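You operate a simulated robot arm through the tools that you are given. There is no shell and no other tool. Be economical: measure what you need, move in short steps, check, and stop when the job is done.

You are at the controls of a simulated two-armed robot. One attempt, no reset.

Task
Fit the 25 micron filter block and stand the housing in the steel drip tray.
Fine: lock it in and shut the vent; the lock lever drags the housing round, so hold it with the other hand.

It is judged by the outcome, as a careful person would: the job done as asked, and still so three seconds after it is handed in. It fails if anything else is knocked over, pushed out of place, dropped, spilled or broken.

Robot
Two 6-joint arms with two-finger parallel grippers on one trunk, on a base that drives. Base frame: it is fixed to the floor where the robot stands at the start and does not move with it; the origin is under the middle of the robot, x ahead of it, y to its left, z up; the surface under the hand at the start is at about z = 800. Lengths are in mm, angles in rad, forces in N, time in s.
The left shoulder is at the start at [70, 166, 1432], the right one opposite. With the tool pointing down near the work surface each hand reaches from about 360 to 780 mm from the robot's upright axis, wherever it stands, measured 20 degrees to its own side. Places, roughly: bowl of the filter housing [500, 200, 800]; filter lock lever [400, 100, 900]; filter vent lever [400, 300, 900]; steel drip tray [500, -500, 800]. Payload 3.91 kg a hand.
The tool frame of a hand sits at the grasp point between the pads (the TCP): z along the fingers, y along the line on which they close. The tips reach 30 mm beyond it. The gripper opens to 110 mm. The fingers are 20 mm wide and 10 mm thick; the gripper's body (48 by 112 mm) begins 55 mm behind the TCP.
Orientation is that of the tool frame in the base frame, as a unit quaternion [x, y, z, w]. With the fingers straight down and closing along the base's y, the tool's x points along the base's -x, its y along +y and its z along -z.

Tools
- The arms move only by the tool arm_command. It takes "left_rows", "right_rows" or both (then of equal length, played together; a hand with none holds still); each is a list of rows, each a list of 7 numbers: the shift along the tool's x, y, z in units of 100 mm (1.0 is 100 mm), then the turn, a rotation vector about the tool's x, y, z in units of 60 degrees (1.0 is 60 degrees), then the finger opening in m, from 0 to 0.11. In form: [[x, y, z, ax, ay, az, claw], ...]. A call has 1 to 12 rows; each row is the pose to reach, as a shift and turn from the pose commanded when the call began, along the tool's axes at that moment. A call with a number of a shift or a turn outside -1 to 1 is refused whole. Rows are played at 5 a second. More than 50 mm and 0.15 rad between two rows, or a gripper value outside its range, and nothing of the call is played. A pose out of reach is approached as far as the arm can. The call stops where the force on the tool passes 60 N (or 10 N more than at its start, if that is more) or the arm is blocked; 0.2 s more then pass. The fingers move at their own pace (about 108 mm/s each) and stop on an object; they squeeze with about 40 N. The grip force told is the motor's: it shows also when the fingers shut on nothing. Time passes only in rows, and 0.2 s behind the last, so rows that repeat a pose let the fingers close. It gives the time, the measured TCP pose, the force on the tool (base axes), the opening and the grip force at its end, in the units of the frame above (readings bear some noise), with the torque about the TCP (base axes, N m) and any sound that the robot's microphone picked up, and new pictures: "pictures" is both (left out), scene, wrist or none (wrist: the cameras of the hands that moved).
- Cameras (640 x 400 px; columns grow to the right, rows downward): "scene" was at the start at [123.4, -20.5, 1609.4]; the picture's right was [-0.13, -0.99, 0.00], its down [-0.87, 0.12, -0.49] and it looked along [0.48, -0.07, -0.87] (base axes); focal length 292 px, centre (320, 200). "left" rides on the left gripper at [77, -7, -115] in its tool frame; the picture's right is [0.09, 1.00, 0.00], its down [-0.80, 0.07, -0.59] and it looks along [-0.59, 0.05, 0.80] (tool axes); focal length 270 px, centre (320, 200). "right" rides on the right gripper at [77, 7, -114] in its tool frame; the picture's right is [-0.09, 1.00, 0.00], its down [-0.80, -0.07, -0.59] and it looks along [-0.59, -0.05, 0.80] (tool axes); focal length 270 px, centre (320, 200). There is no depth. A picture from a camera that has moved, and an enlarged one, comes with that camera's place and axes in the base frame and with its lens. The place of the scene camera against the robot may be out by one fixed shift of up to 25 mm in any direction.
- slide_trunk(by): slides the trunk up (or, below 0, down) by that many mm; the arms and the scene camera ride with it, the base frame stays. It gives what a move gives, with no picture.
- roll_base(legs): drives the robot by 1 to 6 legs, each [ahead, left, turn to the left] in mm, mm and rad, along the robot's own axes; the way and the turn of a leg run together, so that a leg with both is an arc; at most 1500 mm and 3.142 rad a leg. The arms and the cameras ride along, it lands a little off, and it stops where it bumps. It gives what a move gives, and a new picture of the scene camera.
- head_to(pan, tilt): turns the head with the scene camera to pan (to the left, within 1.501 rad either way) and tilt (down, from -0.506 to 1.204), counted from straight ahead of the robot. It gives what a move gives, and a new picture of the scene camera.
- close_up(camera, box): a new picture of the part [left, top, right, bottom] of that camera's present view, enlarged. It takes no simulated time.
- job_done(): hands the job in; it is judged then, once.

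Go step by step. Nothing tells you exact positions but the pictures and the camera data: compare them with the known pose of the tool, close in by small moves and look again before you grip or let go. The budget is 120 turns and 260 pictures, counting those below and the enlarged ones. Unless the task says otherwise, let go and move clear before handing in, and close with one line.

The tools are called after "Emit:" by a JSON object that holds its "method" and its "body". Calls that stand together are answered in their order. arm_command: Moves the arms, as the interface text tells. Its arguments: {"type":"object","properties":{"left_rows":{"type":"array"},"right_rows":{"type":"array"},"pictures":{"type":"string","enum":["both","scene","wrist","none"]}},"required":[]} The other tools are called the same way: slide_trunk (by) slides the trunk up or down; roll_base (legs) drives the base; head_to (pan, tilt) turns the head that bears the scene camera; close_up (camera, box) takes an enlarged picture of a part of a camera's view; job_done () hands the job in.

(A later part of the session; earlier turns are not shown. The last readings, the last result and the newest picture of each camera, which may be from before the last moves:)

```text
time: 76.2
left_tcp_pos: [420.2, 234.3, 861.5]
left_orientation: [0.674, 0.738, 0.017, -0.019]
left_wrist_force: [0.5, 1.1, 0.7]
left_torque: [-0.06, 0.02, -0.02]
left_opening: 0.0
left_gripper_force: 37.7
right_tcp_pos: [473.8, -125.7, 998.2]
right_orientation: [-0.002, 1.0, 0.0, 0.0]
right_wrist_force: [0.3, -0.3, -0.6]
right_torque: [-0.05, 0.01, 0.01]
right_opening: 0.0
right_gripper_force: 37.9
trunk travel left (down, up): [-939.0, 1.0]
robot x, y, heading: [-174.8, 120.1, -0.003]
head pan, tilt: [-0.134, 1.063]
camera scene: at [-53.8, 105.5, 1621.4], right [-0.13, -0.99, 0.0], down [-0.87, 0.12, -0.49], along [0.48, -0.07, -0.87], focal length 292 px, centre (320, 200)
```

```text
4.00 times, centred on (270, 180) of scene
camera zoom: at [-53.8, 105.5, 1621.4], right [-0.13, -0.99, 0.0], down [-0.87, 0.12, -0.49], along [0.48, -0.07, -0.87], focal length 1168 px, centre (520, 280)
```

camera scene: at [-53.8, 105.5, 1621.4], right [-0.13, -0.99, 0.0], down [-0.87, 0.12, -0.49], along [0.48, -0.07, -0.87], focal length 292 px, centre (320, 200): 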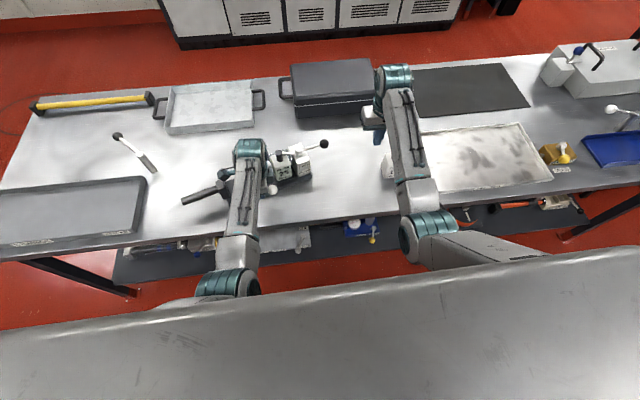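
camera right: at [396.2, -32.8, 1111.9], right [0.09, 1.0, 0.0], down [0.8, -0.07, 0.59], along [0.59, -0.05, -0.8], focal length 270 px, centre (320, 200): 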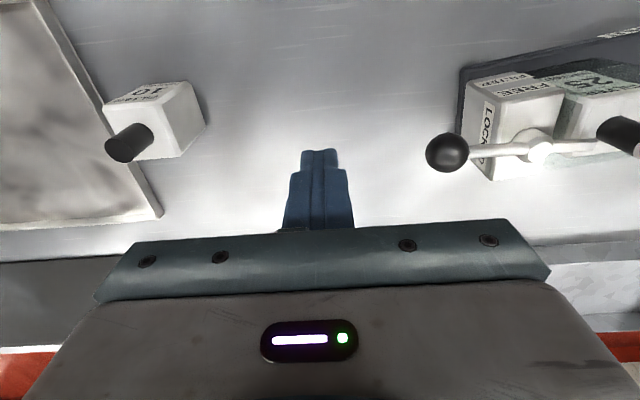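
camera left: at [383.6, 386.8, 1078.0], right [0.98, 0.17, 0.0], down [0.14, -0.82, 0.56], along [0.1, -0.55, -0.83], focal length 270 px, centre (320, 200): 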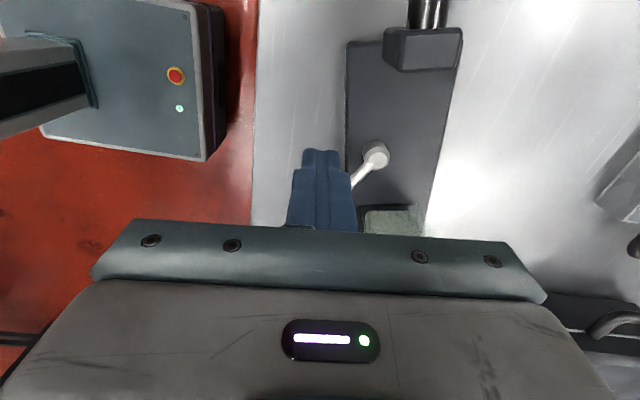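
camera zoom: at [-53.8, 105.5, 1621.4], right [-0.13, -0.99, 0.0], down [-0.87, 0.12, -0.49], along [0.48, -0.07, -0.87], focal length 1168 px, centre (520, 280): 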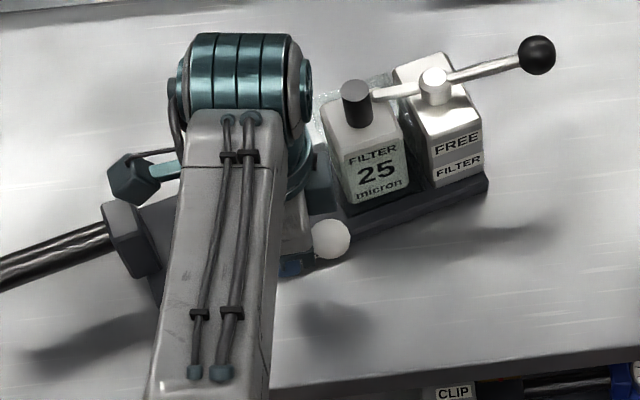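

Pushing at the knob now drags the housing with the lever fixed (~217°), so the vent is against its SHUT stop. Next I'll lift the left hand clear and go to the bar to straighten the housing, which has turned ~16°.

Emit:
{"method": "arm_command", "body": {"left_rows": [[0.15, -0.02, 0, 0, 0, 0, 0], [0.2, -0.02, -0.3, 0, 0, -0.05, 0.03], [0.4, 0, -0.65, 0, 0, -0.1, 0.06], [0.7, 0, -0.9, 0, 0, -0.15, 0.08], [1.0, 0, -0.9, 0, 0, -0.19, 0.08]], "pictures": "none"}}

Emit:
{"method": "arm_command", "body": {"left_rows": [[0.3, 0.03, 0, 0, 0, 0, 0.08], [0.6, 0.1, 0, 0, 0, 0, 0.08], [0.9, 0.2, 0, 0, 0, 0, 0.08], [0.9, 0.2, 0, 0, 0, 0, 0.08]]}}

```text
time: 77.4
left_tcp_pos: [411.6, 327.0, 958.3]
left_orientation: [0.597, 0.802, 0.019, -0.018]
left_wrist_force: [-0.2, 0.0, -0.1]
left_torque: [-0.04, 0.03, -0.03]
left_opening: 79.9
left_gripper_force: 0.1
right_tcp_pos: [473.2, -126.4, 997.9]
right_orientation: [-0.001, 1.0, 0.001, -0.001]
right_wrist_force: [0.3, -0.4, 0.1]
right_torque: [-0.05, 0.02, -0.03]
right_opening: 0.1
right_gripper_force: 38.0
trunk travel left (down, up): [-939.0, 1.0]
robot x, y, heading: [-180.1, 117.6, -0.006]
head pan, tilt: [-0.134, 1.063]
```

```text
time: 78.4
left_tcp_pos: [405.5, 417.5, 962.7]
left_orientation: [0.597, 0.802, 0.019, -0.019]
left_wrist_force: [0.5, 0.6, 0.1]
left_torque: [-0.01, 0.01, 0.0]
left_opening: 80.0
left_gripper_force: 0.1
right_tcp_pos: [473.6, -129.0, 996.8]
right_orientation: [-0.002, 1.0, 0.002, 0.0]
right_wrist_force: [-0.4, 0.0, 0.0]
right_torque: [-0.01, 0.02, 0.0]
right_opening: 0.0
right_gripper_force: 37.1
trunk travel left (down, up): [-939.0, 1.0]
robot x, y, heading: [-178.5, 120.1, -0.006]
head pan, tilt: [-0.134, 1.063]
camera scene: at [-53.5, 97.8, 1621.4], right [-0.13, -0.99, 0.0], down [-0.87, 0.12, -0.49], along [0.48, -0.06, -0.87], focal length 292 px, centre (320, 200)
camera left: at [378.1, 483.2, 1081.2], right [0.93, 0.37, 0.01], down [0.3, -0.78, 0.55], along [0.21, -0.51, -0.83], focal length 270 px, centre (320, 200)
```

scene: 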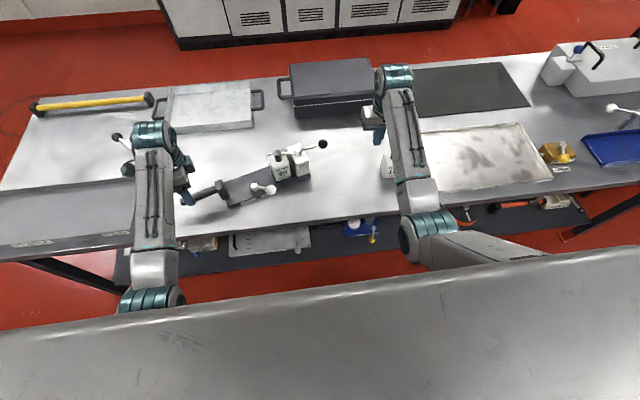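
left: 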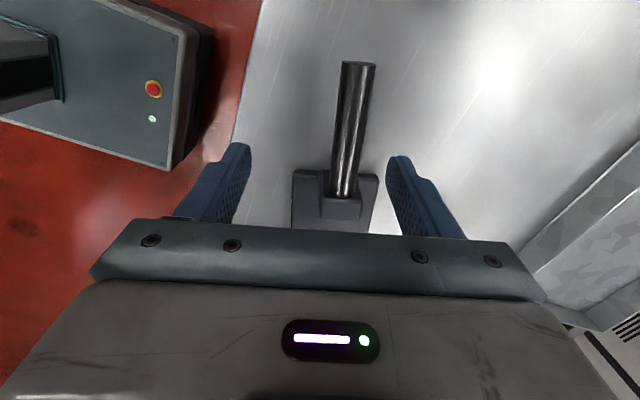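

The bar now runs from (450,367) to (416,470). I'll move over its middle, level the hand, and descend.

Emit:
{"method": "arm_command", "body": {"left_rows": [[0, 0.13, 0, 0.009, -0.049, 0, 0.08], [-0.01, 0.26, 0.1, 0.009, -0.049, 0, 0.08], [-0.01, 0.26, 0.4, 0.009, -0.049, 0, 0.08], [-0.01, 0.26, 0.6, 0.009, -0.049, 0, 0.08]], "pictures": "wrist"}}

```text
time: 79.4
left_tcp_pos: [428.6, 428.5, 903.2]
left_orientation: [0.598, 0.802, 0.0, 0.0]
left_wrist_force: [0.8, 0.5, 0.1]
left_torque: [0.0, -0.01, 0.03]
left_opening: 80.2
left_gripper_force: 0.1
right_tcp_pos: [473.2, -129.0, 996.8]
right_orientation: [-0.002, 1.0, 0.003, 0.0]
right_wrist_force: [0.9, 0.3, -0.5]
right_torque: [0.0, -0.01, -0.03]
right_opening: 0.0
right_gripper_force: 37.7
trunk travel left (down, up): [-939.0, 1.0]
robot x, y, heading: [-175.2, 120.7, 0.001]
head pan, tilt: [-0.134, 1.063]
camera left: at [400.8, 500.2, 1017.1], right [0.93, 0.37, 0.0], down [0.3, -0.75, 0.59], along [0.22, -0.55, -0.81], focal length 270 px, centre (320, 200)
```

left: 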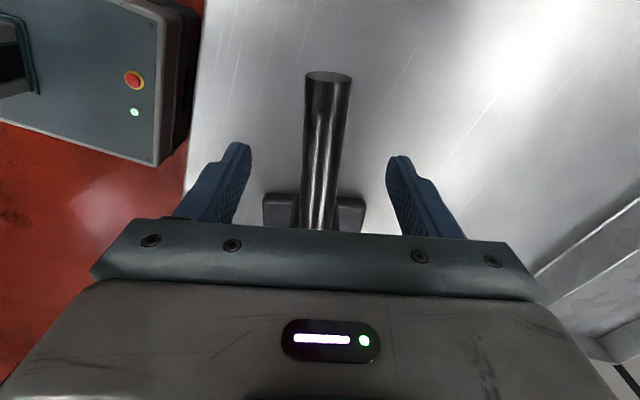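

Centred on the bar. I'll close on it, then swing the bar +65 mm in x while turning the hand to straighten the housing on the table.

Emit:
{"method": "arm_command", "body": {"left_rows": [[0, 0, 0.3, 0, 0, 0, 0.07], [0, 0, 0.54, 0, 0, 0, 0.06], [0, 0, 0.54, 0, 0, 0, 0.06], [0, 0, 0.54, 0, 0, 0, 0.0], [0, 0, 0.54, 0, 0, 0, 0.0], [0, 0, 0.54, 0, 0, 0, 0.0]], "pictures": "none"}}

Emit:
{"method": "arm_command", "body": {"left_rows": [[0.0, 0.09, 0, 0, 0, 0.04, 0], [-0.02, 0.19, 0, 0, 0, 0.08, 0], [-0.03, 0.28, 0, 0, 0, 0.12, 0], [-0.05, 0.37, 0, 0, 0, 0.16, 0], [-0.06, 0.47, 0, 0, 0, 0.2, 0], [-0.08, 0.56, 0, 0, 0, 0.24, 0], [-0.09, 0.65, 0, 0, 0, 0.277, 0], [-0.09, 0.65, 0, 0, 0, 0.277, 0]]}}

Emit:
{"method": "close_up", "body": {"camera": "scene", "box": [150, 110, 350, 230]}}

```text
time: 80.8
left_tcp_pos: [431.1, 426.3, 850.4]
left_orientation: [0.597, 0.802, 0.001, -0.001]
left_wrist_force: [0.6, 0.1, 0.6]
left_torque: [-0.05, -0.05, 0.82]
left_opening: 25.2
left_gripper_force: 40.2
right_tcp_pos: [474.8, -129.9, 998.0]
right_orientation: [-0.002, 1.0, 0.003, 0.0]
right_wrist_force: [0.6, -0.3, 0.6]
right_torque: [0.01, 0.04, 0.03]
right_opening: 0.0
right_gripper_force: 37.9
trunk travel left (down, up): [-939.0, 1.0]
robot x, y, heading: [-176.9, 120.2, 0.001]
head pan, tilt: [-0.134, 1.063]
```

```text
time: 82.6
left_tcp_pos: [494.5, 435.3, 849.5]
left_orientation: [0.707, 0.707, 0.002, 0.0]
left_wrist_force: [-3.2, 0.8, 10.7]
left_torque: [-0.05, 0.01, -0.37]
left_opening: 25.1
left_gripper_force: 39.8
right_tcp_pos: [470.9, -129.7, 999.4]
right_orientation: [-0.002, 1.0, 0.003, 0.0]
right_wrist_force: [0.1, 0.8, 0.1]
right_torque: [0.0, -0.02, 0.0]
right_opening: 0.0
right_gripper_force: 37.8
trunk travel left (down, up): [-939.0, 1.0]
robot x, y, heading: [-177.5, 123.9, 0.001]
head pan, tilt: [-0.134, 1.063]
camera scene: at [-56.4, 97.9, 1621.6], right [-0.13, -0.99, 0.0], down [-0.86, 0.12, -0.49], along [0.48, -0.06, -0.87], focal length 292 px, centre (320, 200)
camera left: at [486.4, 512.7, 964.6], right [1.0, 0.09, 0.0], down [0.07, -0.8, 0.59], along [0.05, -0.59, -0.81], focal length 270 px, centre (320, 200)
```

scene: 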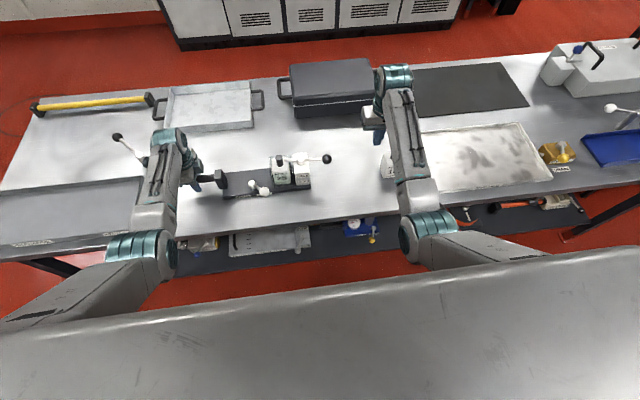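
left: 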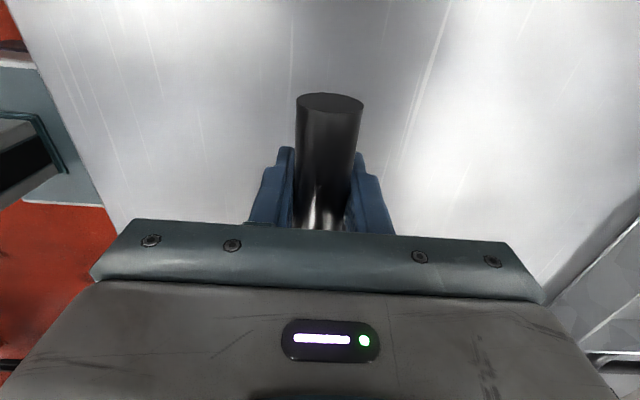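

```text
3.20 times, centred on (250, 170) of scene
camera zoom: at [-56.4, 97.9, 1621.6], right [-0.13, -0.99, 0.0], down [-0.86, 0.12, -0.49], along [0.48, -0.06, -0.87], focal length 934 px, centre (544, 296)
```

zoom: 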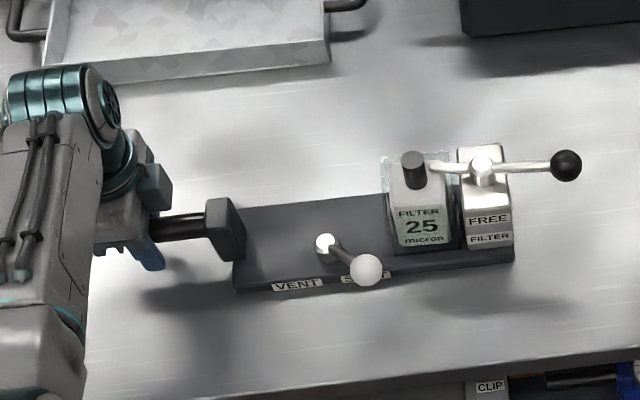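

The housing is now straight on the table, with the vent knob over SHUT and the lock lever in line. For a two-handed carry (left on bar, right on the lock post) I'll shift the base left; first the left hand releases and rises while the right turns 90°.

Emit:
{"method": "arm_command", "body": {"left_rows": [[0, 0, 0, 0, 0, 0, 0.07], [0, 0, 0, 0, 0, 0, 0.07], [0, 0, -0.3, 0, 0, 0, 0.07], [0, 0, -0.6, 0, 0, 0, 0.07], [0, 0, -0.9, 0, 0, 0, 0.07], [-0.3, 0, -1.0, 0, 0, 0, 0.07], [-0.6, 0, -1.0, 0, 0, 0, 0.07], [-0.9, 0, -1.0, 0, 0, 0, 0.07]], "right_rows": [[0, 0, 0, 0, 0, -0.12, 0.05], [0, 0, 0, 0, 0, -0.24, 0.1], [0, 0, 0, 0, 0, -0.36, 0.11], [0, 0, 0, 0, 0, -0.48, 0.11], [0, 0, 0, 0, 0, -0.6, 0.11], [0, 0, 0, 0, 0, -0.72, 0.11], [0, 0, 0, 0, 0, -0.84, 0.11], [0, 0, 0, 0, 0, -0.96, 0.11]], "pictures": "none"}}

Emit:
{"method": "roll_base", "body": {"legs": [[0, 150, 0]]}}

```text
time: 84.4
left_tcp_pos: [495.5, 344.4, 948.5]
left_orientation: [0.706, 0.708, 0.0, -0.002]
left_wrist_force: [-0.2, -0.9, 0.7]
left_torque: [0.0, -0.01, 0.0]
left_opening: 70.1
left_gripper_force: 0.0
right_tcp_pos: [474.0, -129.9, 997.8]
right_orientation: [-0.484, 0.875, 0.003, 0.001]
right_wrist_force: [-0.4, -0.6, 0.6]
right_torque: [-0.02, -0.01, -0.01]
right_opening: 110.2
right_gripper_force: 0.0
trunk travel left (down, up): [-939.0, 1.0]
robot x, y, heading: [-175.9, 117.9, 0.002]
head pan, tilt: [-0.134, 1.063]
```

```text
time: 85.8
left_tcp_pos: [495.0, 491.2, 949.8]
left_orientation: [0.707, 0.707, 0.001, -0.003]
left_wrist_force: [0.0, -0.2, 0.5]
left_torque: [0.0, -0.03, 0.0]
left_opening: 70.1
left_gripper_force: 0.0
right_tcp_pos: [473.2, 17.9, 997.4]
right_orientation: [-0.483, 0.876, 0.002, 0.001]
right_wrist_force: [1.3, 0.0, 0.0]
right_torque: [0.01, -0.02, -0.02]
right_opening: 110.0
right_gripper_force: 0.1
trunk travel left (down, up): [-939.0, 1.0]
robot x, y, heading: [-175.5, 265.4, -0.001]
head pan, tilt: [-0.134, 1.063]
camera scene: at [-53.4, 244.9, 1621.3], right [-0.13, -0.99, 0.0], down [-0.87, 0.12, -0.49], along [0.48, -0.06, -0.87], focal length 292 px, centre (320, 200)
```

scene: 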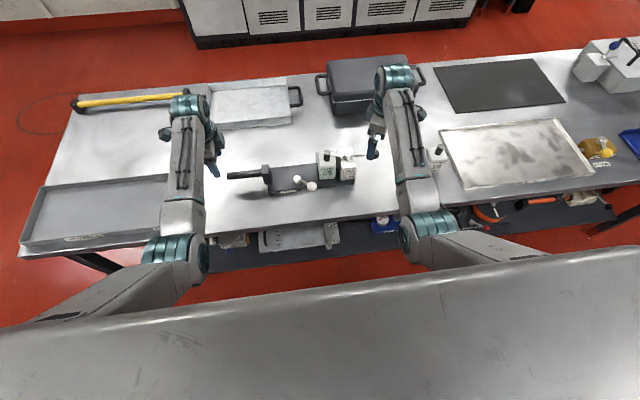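

Now the right hand finishes its turn and comes near the post, while the left returns over the bar.

Emit:
{"method": "arm_command", "body": {"left_rows": [[-0.2, 0, 0, 0, 0, 0, 0.07], [-0.5, 0, 0, 0, 0, 0, 0.07], [-0.5, 0, 0.2, 0, 0, 0, 0.07], [-0.5, 0, 0.3, 0, 0, 0, 0.07], [-0.5, 0, 0.3, 0, 0, 0, 0.07]], "right_rows": [[0, 0, 0, 0, 0, -0.12, 0.11], [-0.1, 0.03, -0.1, 0, 0, -0.24, 0.11], [-0.3, 0.08, -0.2, 0, 0, -0.36, 0.11], [-0.5, 0.13, -0.2, 0, 0, -0.48, 0.11], [-0.61, 0.15, -0.2, 0, 0, -0.537, 0.11]]}}

Emit:
{"method": "close_up", "body": {"camera": "right", "box": [200, 30, 440, 200]}}

```text
time: 87.0
left_tcp_pos: [496.6, 441.0, 917.8]
left_orientation: [0.707, 0.707, 0.0, -0.002]
left_wrist_force: [-0.6, 0.3, 0.1]
left_torque: [-0.01, -0.01, 0.01]
left_opening: 70.2
left_gripper_force: 0.0
right_tcp_pos: [493.3, 77.5, 1017.4]
right_orientation: [0.708, -0.706, -0.002, -0.002]
right_wrist_force: [0.5, -1.1, -0.4]
right_torque: [-0.01, 0.04, -0.01]
right_opening: 110.1
right_gripper_force: 0.0
trunk travel left (down, up): [-939.0, 1.0]
robot x, y, heading: [-179.3, 271.3, -0.001]
head pan, tilt: [-0.134, 1.063]
camera scene: at [-53.6, 247.0, 1621.4], right [-0.13, -0.99, 0.0], down [-0.87, 0.12, -0.49], along [0.48, -0.06, -0.87], focal length 292 px, centre (320, 200)
camera right: at [487.2, 1.0, 1131.2], right [-1.0, 0.09, 0.0], down [0.07, 0.8, 0.6], along [0.05, 0.6, -0.8], focal length 270 px, centre (320, 200)
camera left: at [488.8, 519.6, 1032.6], right [1.0, 0.09, 0.0], down [0.07, -0.8, 0.59], along [0.05, -0.59, -0.81], focal length 270 px, centre (320, 200)
```

scene: 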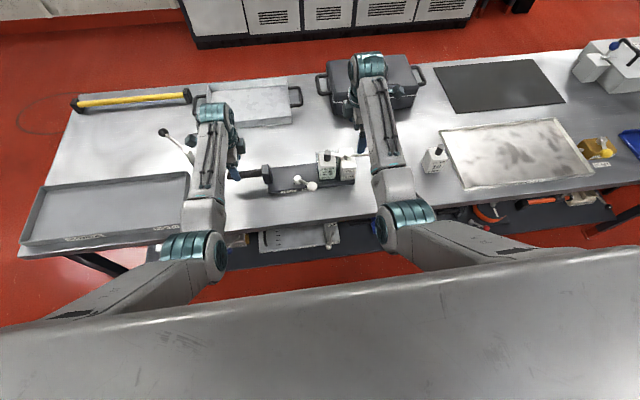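
right: 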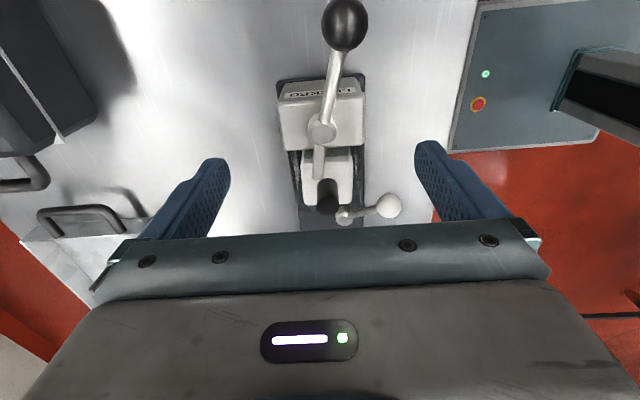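
left: 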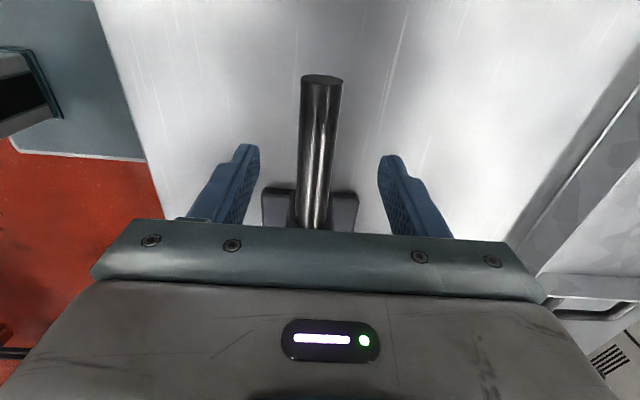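

```text
2.35 times, centred on (320, 115) of right
camera zoom: at [487.2, 1.0, 1131.2], right [-1.0, 0.09, 0.0], down [0.07, 0.8, 0.6], along [0.05, 0.6, -0.8], focal length 636 px, centre (320, 400)
```

zoom: 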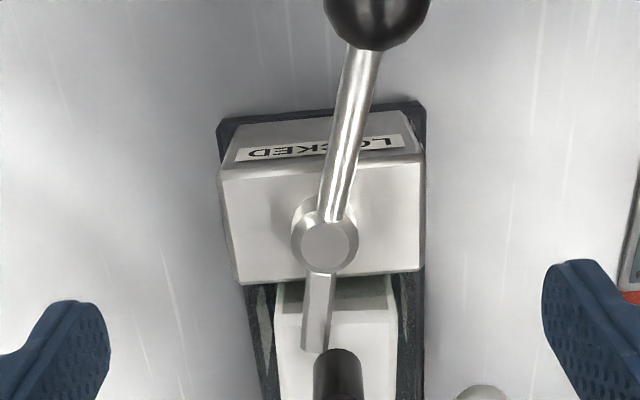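

Lever and post are clear from this side: post spans x 457–528, y 71–112. I'll lower the left onto the bar, and the right above the post.

Emit:
{"method": "arm_command", "body": {"left_rows": [[0, 0, 0.25, 0, 0, 0, 0.07], [0, 0, 0.5, 0, 0, 0, 0.06], [0, 0, 0.68, 0, 0, 0, 0.06], [0, 0, 0.68, 0, 0, 0, 0.06]], "right_rows": [[-0.145, 0, 0.2, 0, 0, 0, 0.11], [-0.145, 0, 0.5, 0, 0, 0, 0.11], [-0.145, 0, 0.8, 0, 0, 0, 0.11], [-0.145, 0, 0.8, 0, 0, 0, 0.11]], "pictures": "wrist"}}

Emit:
{"method": "close_up", "body": {"camera": "scene", "box": [260, 120, 420, 220]}}

```text
time: 88.0
left_tcp_pos: [493.5, 443.3, 850.5]
left_orientation: [0.707, 0.707, 0.001, -0.001]
left_wrist_force: [-0.5, 0.8, 0.7]
left_torque: [0.0, 0.0, -0.03]
left_opening: 59.9
left_gripper_force: 0.0
right_tcp_pos: [491.9, 95.6, 937.7]
right_orientation: [0.707, -0.707, -0.001, -0.001]
right_wrist_force: [-0.6, 0.7, -0.2]
right_torque: [0.02, 0.0, -0.02]
right_opening: 109.9
right_gripper_force: 0.1
trunk travel left (down, up): [-939.0, 1.0]
robot x, y, heading: [-178.2, 268.0, -0.0]
head pan, tilt: [-0.134, 1.063]
camera right: at [486.2, 19.1, 1051.6], right [-1.0, 0.09, 0.0], down [0.07, 0.8, 0.6], along [0.05, 0.6, -0.8], focal length 270 px, centre (320, 200)
camera left: at [486.8, 522.0, 964.7], right [1.0, 0.09, 0.0], down [0.07, -0.8, 0.59], along [0.05, -0.59, -0.81], focal length 270 px, centre (320, 200)
```

right: 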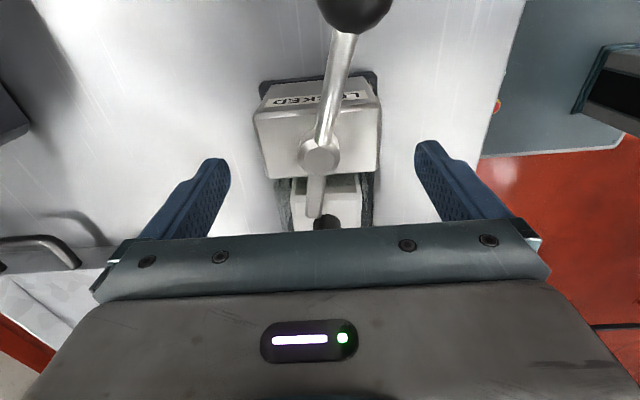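
left: 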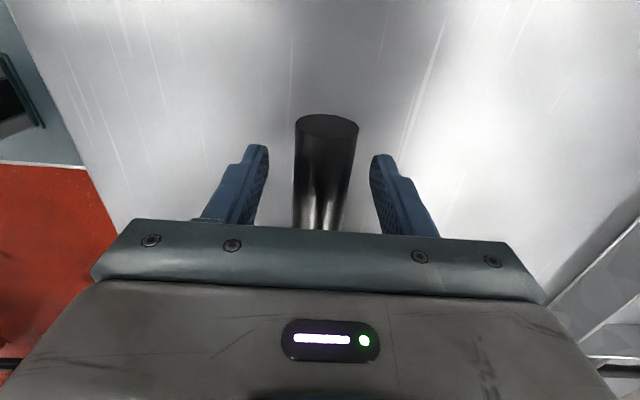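

```text
4.00 times, centred on (340, 170) of scene
camera zoom: at [-53.7, 249.4, 1621.4], right [-0.13, -0.99, 0.0], down [-0.87, 0.12, -0.49], along [0.48, -0.07, -0.87], focal length 1168 px, centre (240, 320)
```

zoom: 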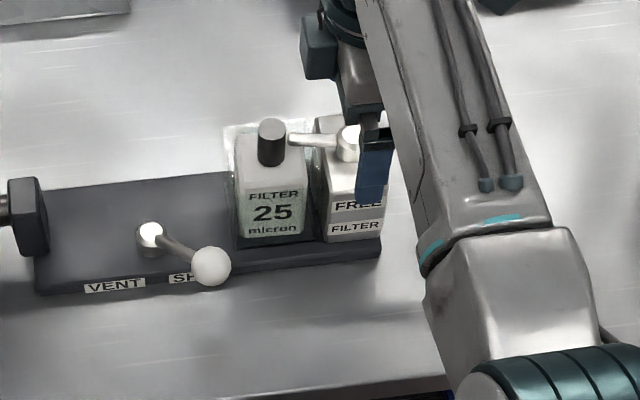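

Post is centred between the right fingers. I'll lower to z≈880 and close both grippers.

Emit:
{"method": "arm_command", "body": {"left_rows": [[0, 0, 0, 0, 0, 0, 0.06], [0, 0, 0, 0, 0, 0, 0.06], [0, 0, 0, 0, 0, 0, 0.06], [0, 0, 0, 0, 0, 0, 0.0], [0, 0, 0, 0, 0, 0, 0.0], [0, 0, 0, 0, 0, 0, 0.0], [0, 0, 0, 0, 0, 0, 0.0]], "right_rows": [[0.04, 0, 0.2, 0, 0, 0, 0.11], [0.04, 0, 0.4, 0, 0, 0, 0.11], [0.04, 0, 0.57, 0, 0, 0, 0.11], [0.04, 0, 0.57, 0, 0, 0, 0.11], [0.04, 0, 0.57, 0, 0, 0, 0.07], [0.04, 0, 0.57, 0, 0, 0, 0.04], [0.04, 0, 0.57, 0, 0, 0, 0.04]]}}

Emit:
{"method": "close_up", "body": {"camera": "scene", "box": [260, 120, 420, 220]}}

```text
time: 89.6
left_tcp_pos: [493.2, 444.3, 849.9]
left_orientation: [0.707, 0.707, 0.0, -0.001]
left_wrist_force: [-3.6, 2.2, 2.4]
left_torque: [0.02, -0.04, -0.86]
left_opening: 25.0
left_gripper_force: 40.0
right_tcp_pos: [492.9, 92.2, 880.9]
right_orientation: [0.707, -0.707, -0.002, -0.001]
right_wrist_force: [2.2, -0.5, -1.1]
right_torque: [0.02, -0.09, -0.01]
right_opening: 79.9
right_gripper_force: 40.0
trunk travel left (down, up): [-939.0, 1.0]
robot x, y, heading: [-177.6, 273.3, -0.001]
head pan, tilt: [-0.134, 1.063]
camera scene: at [-53.2, 248.6, 1621.3], right [-0.13, -0.99, 0.0], down [-0.87, 0.12, -0.49], along [0.48, -0.07, -0.87], focal length 292 px, centre (320, 200)
camera right: at [486.7, 14.7, 994.9], right [-1.0, 0.09, 0.0], down [0.07, 0.8, 0.6], along [0.05, 0.6, -0.8], focal length 270 px, centre (320, 200)
camera left: at [486.9, 521.4, 964.7], right [1.0, 0.09, 0.0], down [0.07, -0.8, 0.59], along [0.05, -0.59, -0.81], focal length 270 px, centre (320, 200)
```

scene: 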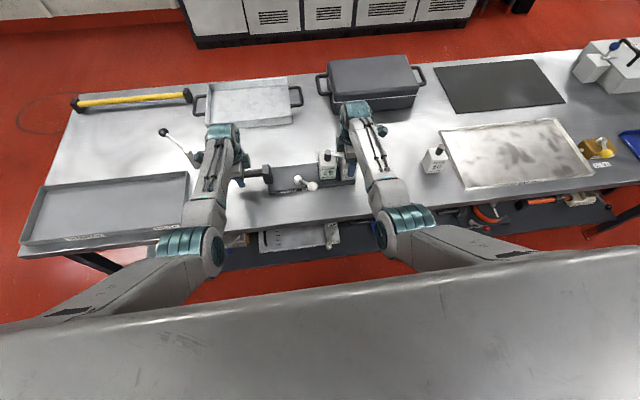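
right: 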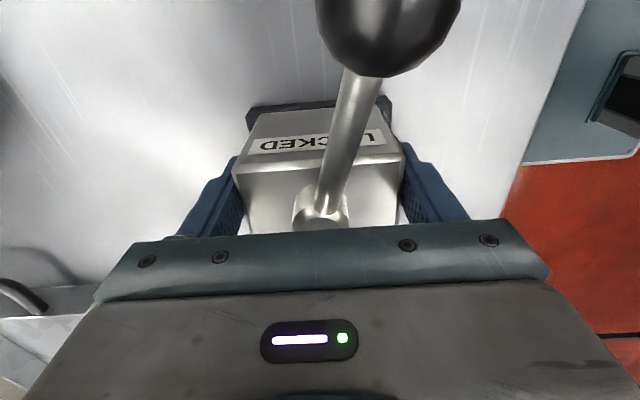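
left: 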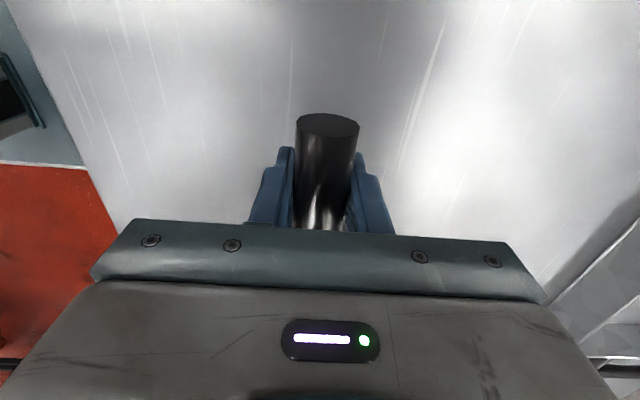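

```text
4.00 times, centred on (340, 170) of scene
camera zoom: at [-53.2, 248.6, 1621.3], right [-0.13, -0.99, 0.0], down [-0.87, 0.12, -0.49], along [0.48, -0.07, -0.87], focal length 1168 px, centre (240, 320)
```

zoom: 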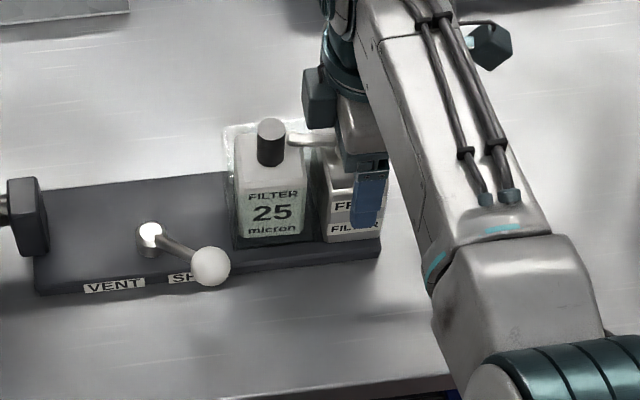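

Both grips are solid (bar 25 mm, post 80 mm). I'll lift 25 mm with both arms together and check.

Emit:
{"method": "arm_command", "body": {"left_rows": [[0, 0, -0.06, 0, 0, 0, 0], [0, 0, -0.12, 0, 0, 0, 0], [0, 0, -0.18, 0, 0, 0, 0], [0, 0, -0.25, 0, 0, 0, 0], [0, 0, -0.25, 0, 0, 0, 0]], "right_rows": [[0, 0, -0.06, 0, 0, 0, 0.04], [0, 0, -0.12, 0, 0, 0, 0.04], [0, 0, -0.18, 0, 0, 0, 0.04], [0, 0, -0.25, 0, 0, 0, 0.04], [0, 0, -0.25, 0, 0, 0, 0.04]]}}

Emit:
{"method": "close_up", "body": {"camera": "scene", "box": [220, 110, 420, 220]}}

```text
time: 90.8
left_tcp_pos: [494.2, 442.3, 874.1]
left_orientation: [0.707, 0.707, 0.0, -0.001]
left_wrist_force: [-4.8, -2.0, -5.6]
left_torque: [0.08, -0.01, -0.8]
left_opening: 25.3
left_gripper_force: 40.1
right_tcp_pos: [493.9, 91.3, 905.4]
right_orientation: [0.707, -0.707, -0.002, -0.002]
right_wrist_force: [5.1, 2.1, -4.2]
right_torque: [1.18, -0.18, -0.94]
right_opening: 79.7
right_gripper_force: 40.4
trunk travel left (down, up): [-939.0, 1.0]
robot x, y, heading: [-175.5, 269.0, 0.0]
head pan, tilt: [-0.134, 1.063]
camera scene: at [-51.7, 248.3, 1621.2], right [-0.13, -0.99, 0.0], down [-0.87, 0.12, -0.49], along [0.48, -0.07, -0.87], focal length 292 px, centre (320, 200)
camera right: at [487.3, 13.9, 1019.4], right [-1.0, 0.09, 0.0], down [0.07, 0.8, 0.6], along [0.05, 0.6, -0.8], focal length 270 px, centre (320, 200)
camera left: at [488.0, 520.9, 989.6], right [1.0, 0.09, 0.0], down [0.07, -0.8, 0.59], along [0.05, -0.59, -0.81], focal length 270 px, centre (320, 200)
```

scene: 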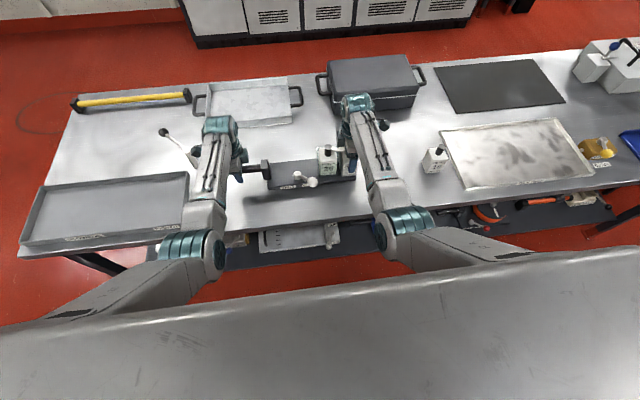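
right: 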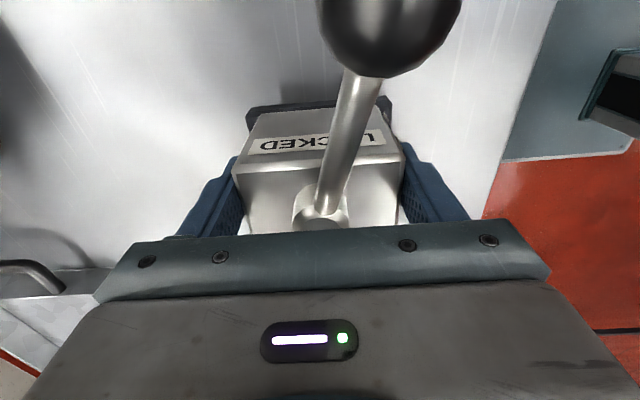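
left: 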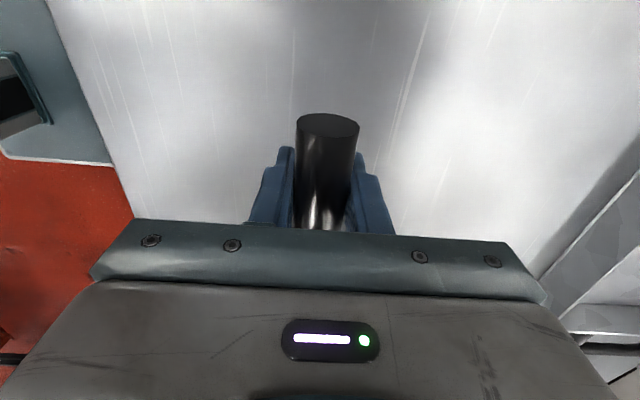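

```text
3.20 times, centred on (320, 165) of scene
camera zoom: at [-51.7, 248.3, 1621.2], right [-0.13, -0.99, 0.0], down [-0.87, 0.12, -0.49], along [0.48, -0.07, -0.87], focal length 934 px, centre (320, 312)
```

zoom: 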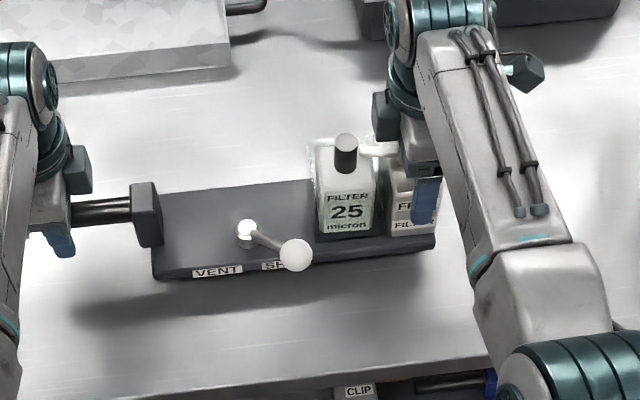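

The housing hangs level on both hands (~10 N total). I'll raise it further, back away from the table row, and drive right in front of the other filter block.

Emit:
{"method": "arm_command", "body": {"left_rows": [[0, 0, -0.1, 0, 0, 0, 0], [0, 0, -0.2, 0, 0, 0, 0], [0, 0, -0.3, 0, 0, 0, 0], [0, 0, -0.4, 0, 0, 0, 0], [0, 0, -0.4, 0, 0, 0, 0]], "right_rows": [[0, 0, -0.1, 0, 0, 0, 0.04], [0, 0, -0.2, 0, 0, 0, 0.04], [0, 0, -0.3, 0, 0, 0, 0.04], [0, 0, -0.4, 0, 0, 0, 0.04], [0, 0, -0.4, 0, 0, 0, 0.04]], "pictures": "none"}}

Emit:
{"method": "roll_base", "body": {"legs": [[-140, 0, 0]]}}

```text
time: 92.0
left_tcp_pos: [494.8, 442.4, 914.7]
left_orientation: [0.708, 0.707, 0.0, -0.001]
left_wrist_force: [-5.5, -9.9, -5.4]
left_torque: [0.15, 0.01, -0.85]
left_opening: 25.1
left_gripper_force: 40.4
right_tcp_pos: [492.4, 90.2, 945.1]
right_orientation: [-0.707, 0.707, 0.003, 0.002]
right_wrist_force: [5.0, 8.9, -4.4]
right_torque: [1.19, -0.22, -0.82]
right_opening: 80.1
right_gripper_force: 40.2
trunk travel left (down, up): [-939.0, 1.0]
robot x, y, heading: [-176.4, 272.7, 0.004]
head pan, tilt: [-0.134, 1.063]
```

```text
time: 93.3
left_tcp_pos: [355.2, 442.3, 913.1]
left_orientation: [0.707, 0.707, 0.0, -0.002]
left_wrist_force: [-3.9, -14.5, -4.0]
left_torque: [0.21, -0.03, -0.81]
left_opening: 25.1
left_gripper_force: 40.0
right_tcp_pos: [354.5, 90.2, 941.8]
right_orientation: [0.707, -0.707, -0.003, -0.001]
right_wrist_force: [4.9, 14.5, -6.0]
right_torque: [0.42, -0.13, -0.67]
right_opening: 79.5
right_gripper_force: 39.9
trunk travel left (down, up): [-939.0, 1.0]
robot x, y, heading: [-318.4, 270.7, -0.001]
head pan, tilt: [-0.134, 1.063]
camera scene: at [-188.7, 248.3, 1620.8], right [-0.13, -0.99, 0.0], down [-0.87, 0.12, -0.48], along [0.48, -0.07, -0.88], focal length 292 px, centre (320, 200)
```

scene: 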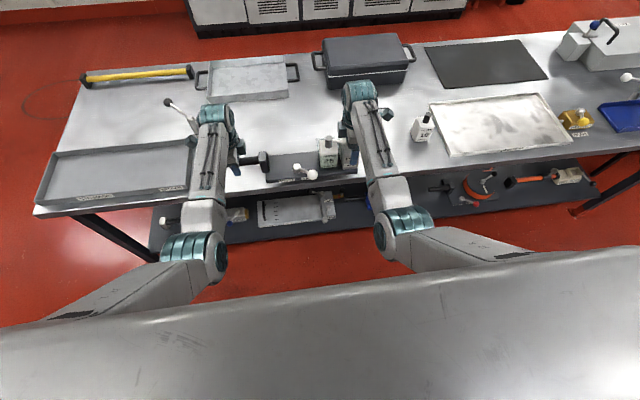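

There's some tension between the hands; I'll relieve it by a few mm, then drive right in two stages.

Emit:
{"method": "arm_command", "body": {"left_rows": [[-0.02, 0, 0, 0, 0, 0, 0], [-0.04, 0, 0, 0, 0, 0, 0], [-0.04, 0, 0, 0, 0, 0, 0]], "pictures": "none"}}

Emit:
{"method": "roll_base", "body": {"legs": [[0, -350, 0]]}}

```text
time: 94.1
left_tcp_pos: [353.9, 441.0, 914.9]
left_orientation: [0.707, 0.707, 0.001, -0.002]
left_wrist_force: [-2.4, 18.4, -3.3]
left_torque: [-0.77, 0.09, -0.87]
left_opening: 25.5
left_gripper_force: 39.9
right_tcp_pos: [352.0, 88.4, 945.5]
right_orientation: [-0.707, 0.707, 0.0, 0.001]
right_wrist_force: [2.3, -18.1, -6.0]
right_torque: [0.41, -0.21, 0.14]
right_opening: 79.8
right_gripper_force: 39.8
trunk travel left (down, up): [-939.0, 1.0]
robot x, y, heading: [-314.0, 268.4, -0.001]
head pan, tilt: [-0.134, 1.063]
```

```text
time: 96.4
left_tcp_pos: [354.0, 86.9, 913.9]
left_orientation: [0.708, 0.707, 0.0, -0.002]
left_wrist_force: [-4.4, 28.2, -3.1]
left_torque: [-0.25, -0.05, -0.85]
left_opening: 25.0
left_gripper_force: 39.9
right_tcp_pos: [351.6, -265.5, 944.8]
right_orientation: [-0.706, 0.708, 0.001, 0.0]
right_wrist_force: [3.8, -28.4, -6.2]
right_torque: [-0.48, -0.1, -0.49]
right_opening: 79.9
right_gripper_force: 40.3
trunk travel left (down, up): [-939.0, 1.0]
robot x, y, heading: [-318.2, -87.8, -0.007]
head pan, tilt: [-0.134, 1.063]
camera scene: at [-193.1, -103.6, 1621.2], right [-0.14, -0.99, 0.0], down [-0.87, 0.12, -0.49], along [0.48, -0.07, -0.87], focal length 292 px, centre (320, 200)
```

scene: 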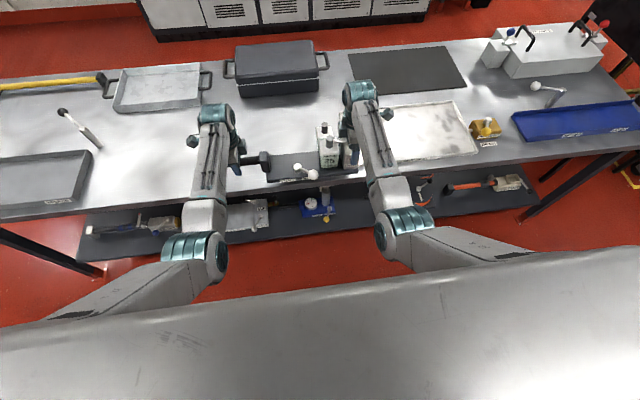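

Emit:
{"method": "arm_command", "body": {"left_rows": [[0.015, 0, 0, 0, 0, 0, 0], [0.03, 0, 0, 0, 0, 0, 0], [0.03, 0, 0, 0, 0, 0, 0]], "pictures": "none"}}

Emit:
{"method": "close_up", "body": {"camera": "scene", "box": [240, 90, 480, 220]}}

```text
time: 97.2
left_tcp_pos: [354.1, 85.6, 914.9]
left_orientation: [0.708, 0.706, 0.0, -0.002]
left_wrist_force: [-5.5, -16.2, -1.2]
left_torque: [0.36, -0.01, -0.91]
left_opening: 25.2
left_gripper_force: 40.4
right_tcp_pos: [350.3, -266.2, 944.3]
right_orientation: [-0.706, 0.708, 0.002, 0.001]
right_wrist_force: [5.8, 14.5, -8.9]
right_torque: [-0.63, -0.18, -0.94]
right_opening: 79.9
right_gripper_force: 40.1
trunk travel left (down, up): [-939.0, 1.0]
robot x, y, heading: [-318.1, -83.8, -0.007]
head pan, tilt: [-0.134, 1.063]
```

```text
2.67 times, centred on (360, 155) of scene
camera zoom: at [-193.2, -107.3, 1621.2], right [-0.14, -0.99, 0.0], down [-0.87, 0.12, -0.49], along [0.48, -0.07, -0.87], focal length 778 px, centre (213, 320)
```

zoom: 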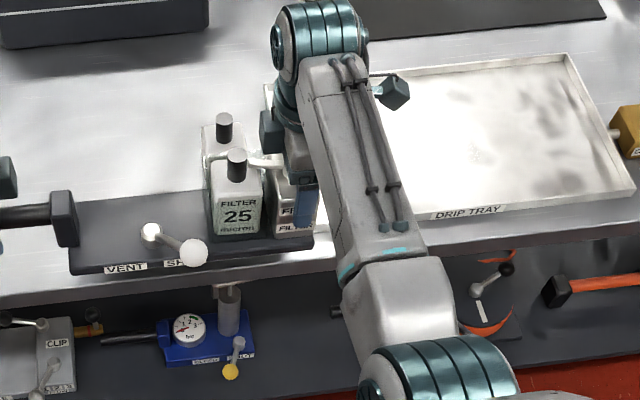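

"DRIP TRAY" is confirmed by its label, and the other filter block stands untouched behind. To keep the bar clear of that block, I'll place the post at y≈-640: drive right 374 mm more.

Emit:
{"method": "roll_base", "body": {"legs": [[0, -374, 0]]}}

Emit:
{"method": "close_up", "body": {"camera": "scene", "box": [200, 60, 480, 220]}}

```text
time: 99.6
left_tcp_pos: [352.4, -287.7, 914.4]
left_orientation: [0.71, 0.704, -0.001, 0.0]
left_wrist_force: [-3.9, -26.8, -2.4]
left_torque: [0.18, 0.0, -0.83]
left_opening: 25.6
left_gripper_force: 40.1
right_tcp_pos: [349.1, -639.0, 945.0]
right_orientation: [-0.705, 0.709, 0.002, 0.001]
right_wrist_force: [3.9, 27.2, -6.8]
right_torque: [0.44, -0.17, -0.34]
right_opening: 79.8
right_gripper_force: 39.7
trunk travel left (down, up): [-939.0, 1.0]
robot x, y, heading: [-320.7, -453.3, -0.01]
head pan, tilt: [-0.134, 1.063]
camera scene: at [-195.1, -476.5, 1621.2], right [-0.14, -0.99, 0.0], down [-0.87, 0.12, -0.49], along [0.48, -0.07, -0.87], focal length 292 px, centre (320, 200)
```

scene: 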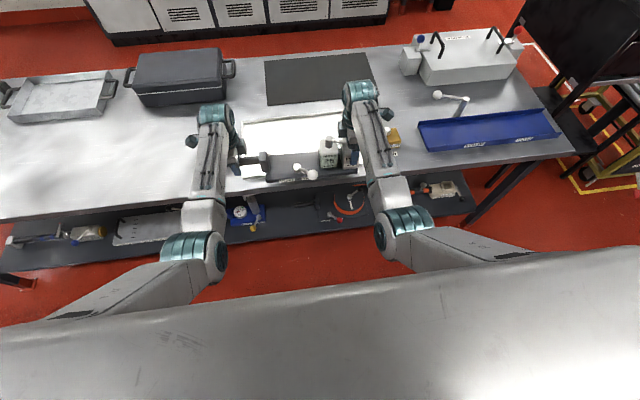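

```text
2.29 times, centred on (340, 140) of scene
camera zoom: at [-195.1, -476.5, 1621.2], right [-0.14, -0.99, 0.0], down [-0.87, 0.12, -0.49], along [0.48, -0.07, -0.87], focal length 667 px, centre (274, 337)
```

zoom: 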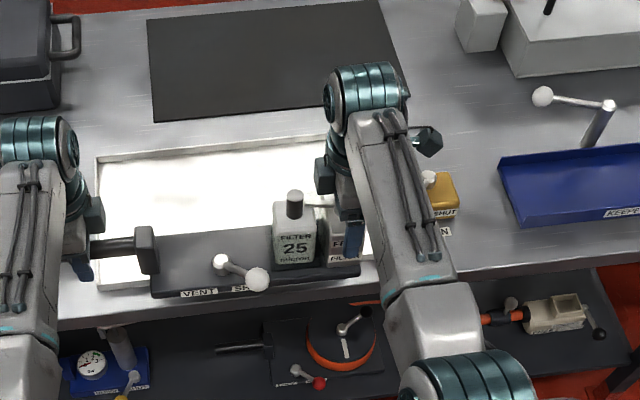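

The housing is in front of the tray. I'll relieve the tension and drive forward 148 mm over it.

Emit:
{"method": "arm_command", "body": {"left_rows": [[-0.01, 0, 0, 0, 0, 0, 0], [-0.018, 0, 0, 0, 0, 0, 0], [-0.018, 0, 0, 0, 0, 0, 0]], "pictures": "none"}}

Emit:
{"method": "roll_base", "body": {"legs": [[148, 0, 0]]}}

Emit:
{"method": "close_up", "body": {"camera": "scene", "box": [200, 80, 480, 240]}}

Emit:
{"method": "close_up", "body": {"camera": "left", "box": [0, 0, 640, 400]}}

Emit:
{"method": "close_up", "body": {"camera": "right", "box": [0, 0, 640, 400]}}

```text
time: 100.4
left_tcp_pos: [353.6, -289.8, 913.8]
left_orientation: [0.709, 0.705, 0.0, -0.002]
left_wrist_force: [-3.0, 8.4, -0.5]
left_torque: [-0.68, 0.08, -0.87]
left_opening: 25.2
left_gripper_force: 40.1
right_tcp_pos: [348.7, -642.6, 943.9]
right_orientation: [-0.705, 0.71, 0.002, 0.001]
right_wrist_force: [3.5, -8.5, -9.4]
right_torque: [-0.17, -0.2, -0.35]
right_opening: 80.0
right_gripper_force: 40.5
trunk travel left (down, up): [-939.0, 1.0]
robot x, y, heading: [-324.7, -458.5, -0.006]
head pan, tilt: [-0.134, 1.063]
```

```text
time: 101.7
left_tcp_pos: [501.0, -290.9, 916.4]
left_orientation: [0.709, 0.705, 0.0, -0.001]
left_wrist_force: [-6.0, 15.7, -0.2]
left_torque: [-0.21, -0.02, -0.81]
left_opening: 25.5
left_gripper_force: 39.8
right_tcp_pos: [495.6, -642.3, 946.7]
right_orientation: [-0.704, 0.71, 0.001, 0.002]
right_wrist_force: [4.1, -17.1, -8.6]
right_torque: [-1.04, -0.17, -0.86]
right_opening: 79.5
right_gripper_force: 40.3
trunk travel left (down, up): [-939.0, 1.0]
robot x, y, heading: [-172.4, -460.0, -0.002]
head pan, tilt: [-0.134, 1.063]
camera scene: at [-49.7, -480.2, 1621.6], right [-0.14, -0.99, 0.0], down [-0.86, 0.12, -0.49], along [0.48, -0.07, -0.87], focal length 292 px, centre (320, 200)
```

scene: 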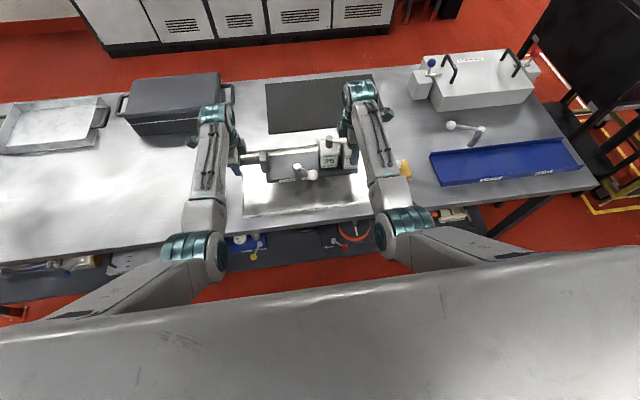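

```text
2.29 times, centred on (340, 160) of scene
camera zoom: at [-49.7, -480.2, 1621.6], right [-0.14, -0.99, 0.0], down [-0.86, 0.12, -0.49], along [0.48, -0.07, -0.87], focal length 667 px, centre (274, 291)
```

zoom: 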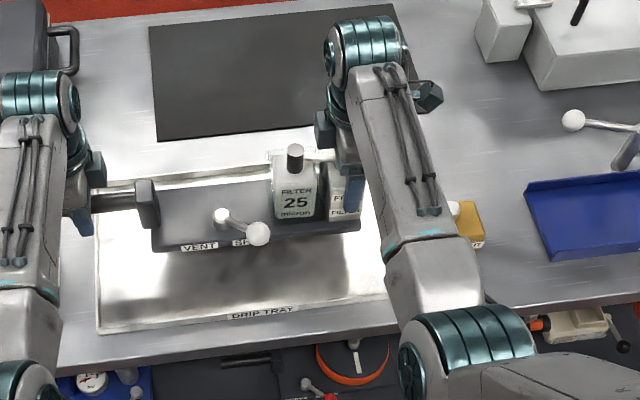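

```text
1.00 times, centred on (320, 200) of left (not enlarged: the box is as wide or as high as the picture)
camera zoom: at [494.3, -213.8, 1030.4], right [1.0, 0.08, 0.0], down [0.07, -0.8, 0.59], along [0.05, -0.59, -0.81], focal length 270 px, centre (320, 200)
```

zoom: 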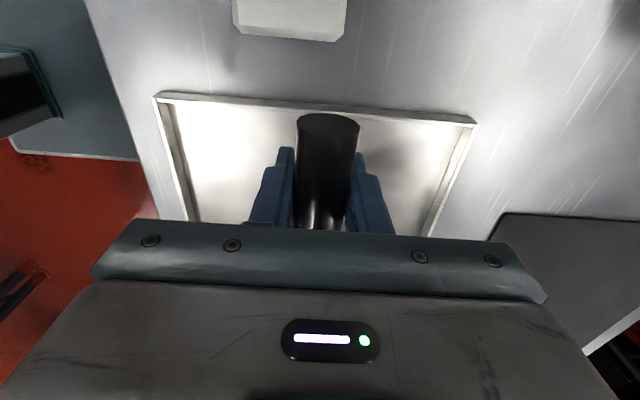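

```text
1.00 times, centred on (320, 200) of right (not enlarged: the box is as wide or as high as the picture)
camera zoom: at [488.8, -720.5, 1060.1], right [-1.0, 0.1, 0.0], down [0.08, 0.8, 0.6], along [0.06, 0.59, -0.8], focal length 270 px, centre (320, 200)
```

zoom: 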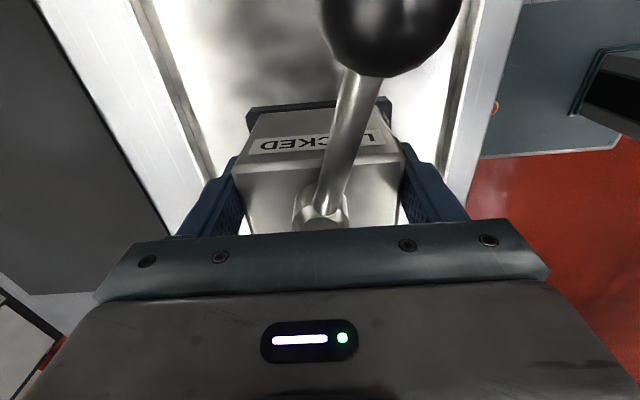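

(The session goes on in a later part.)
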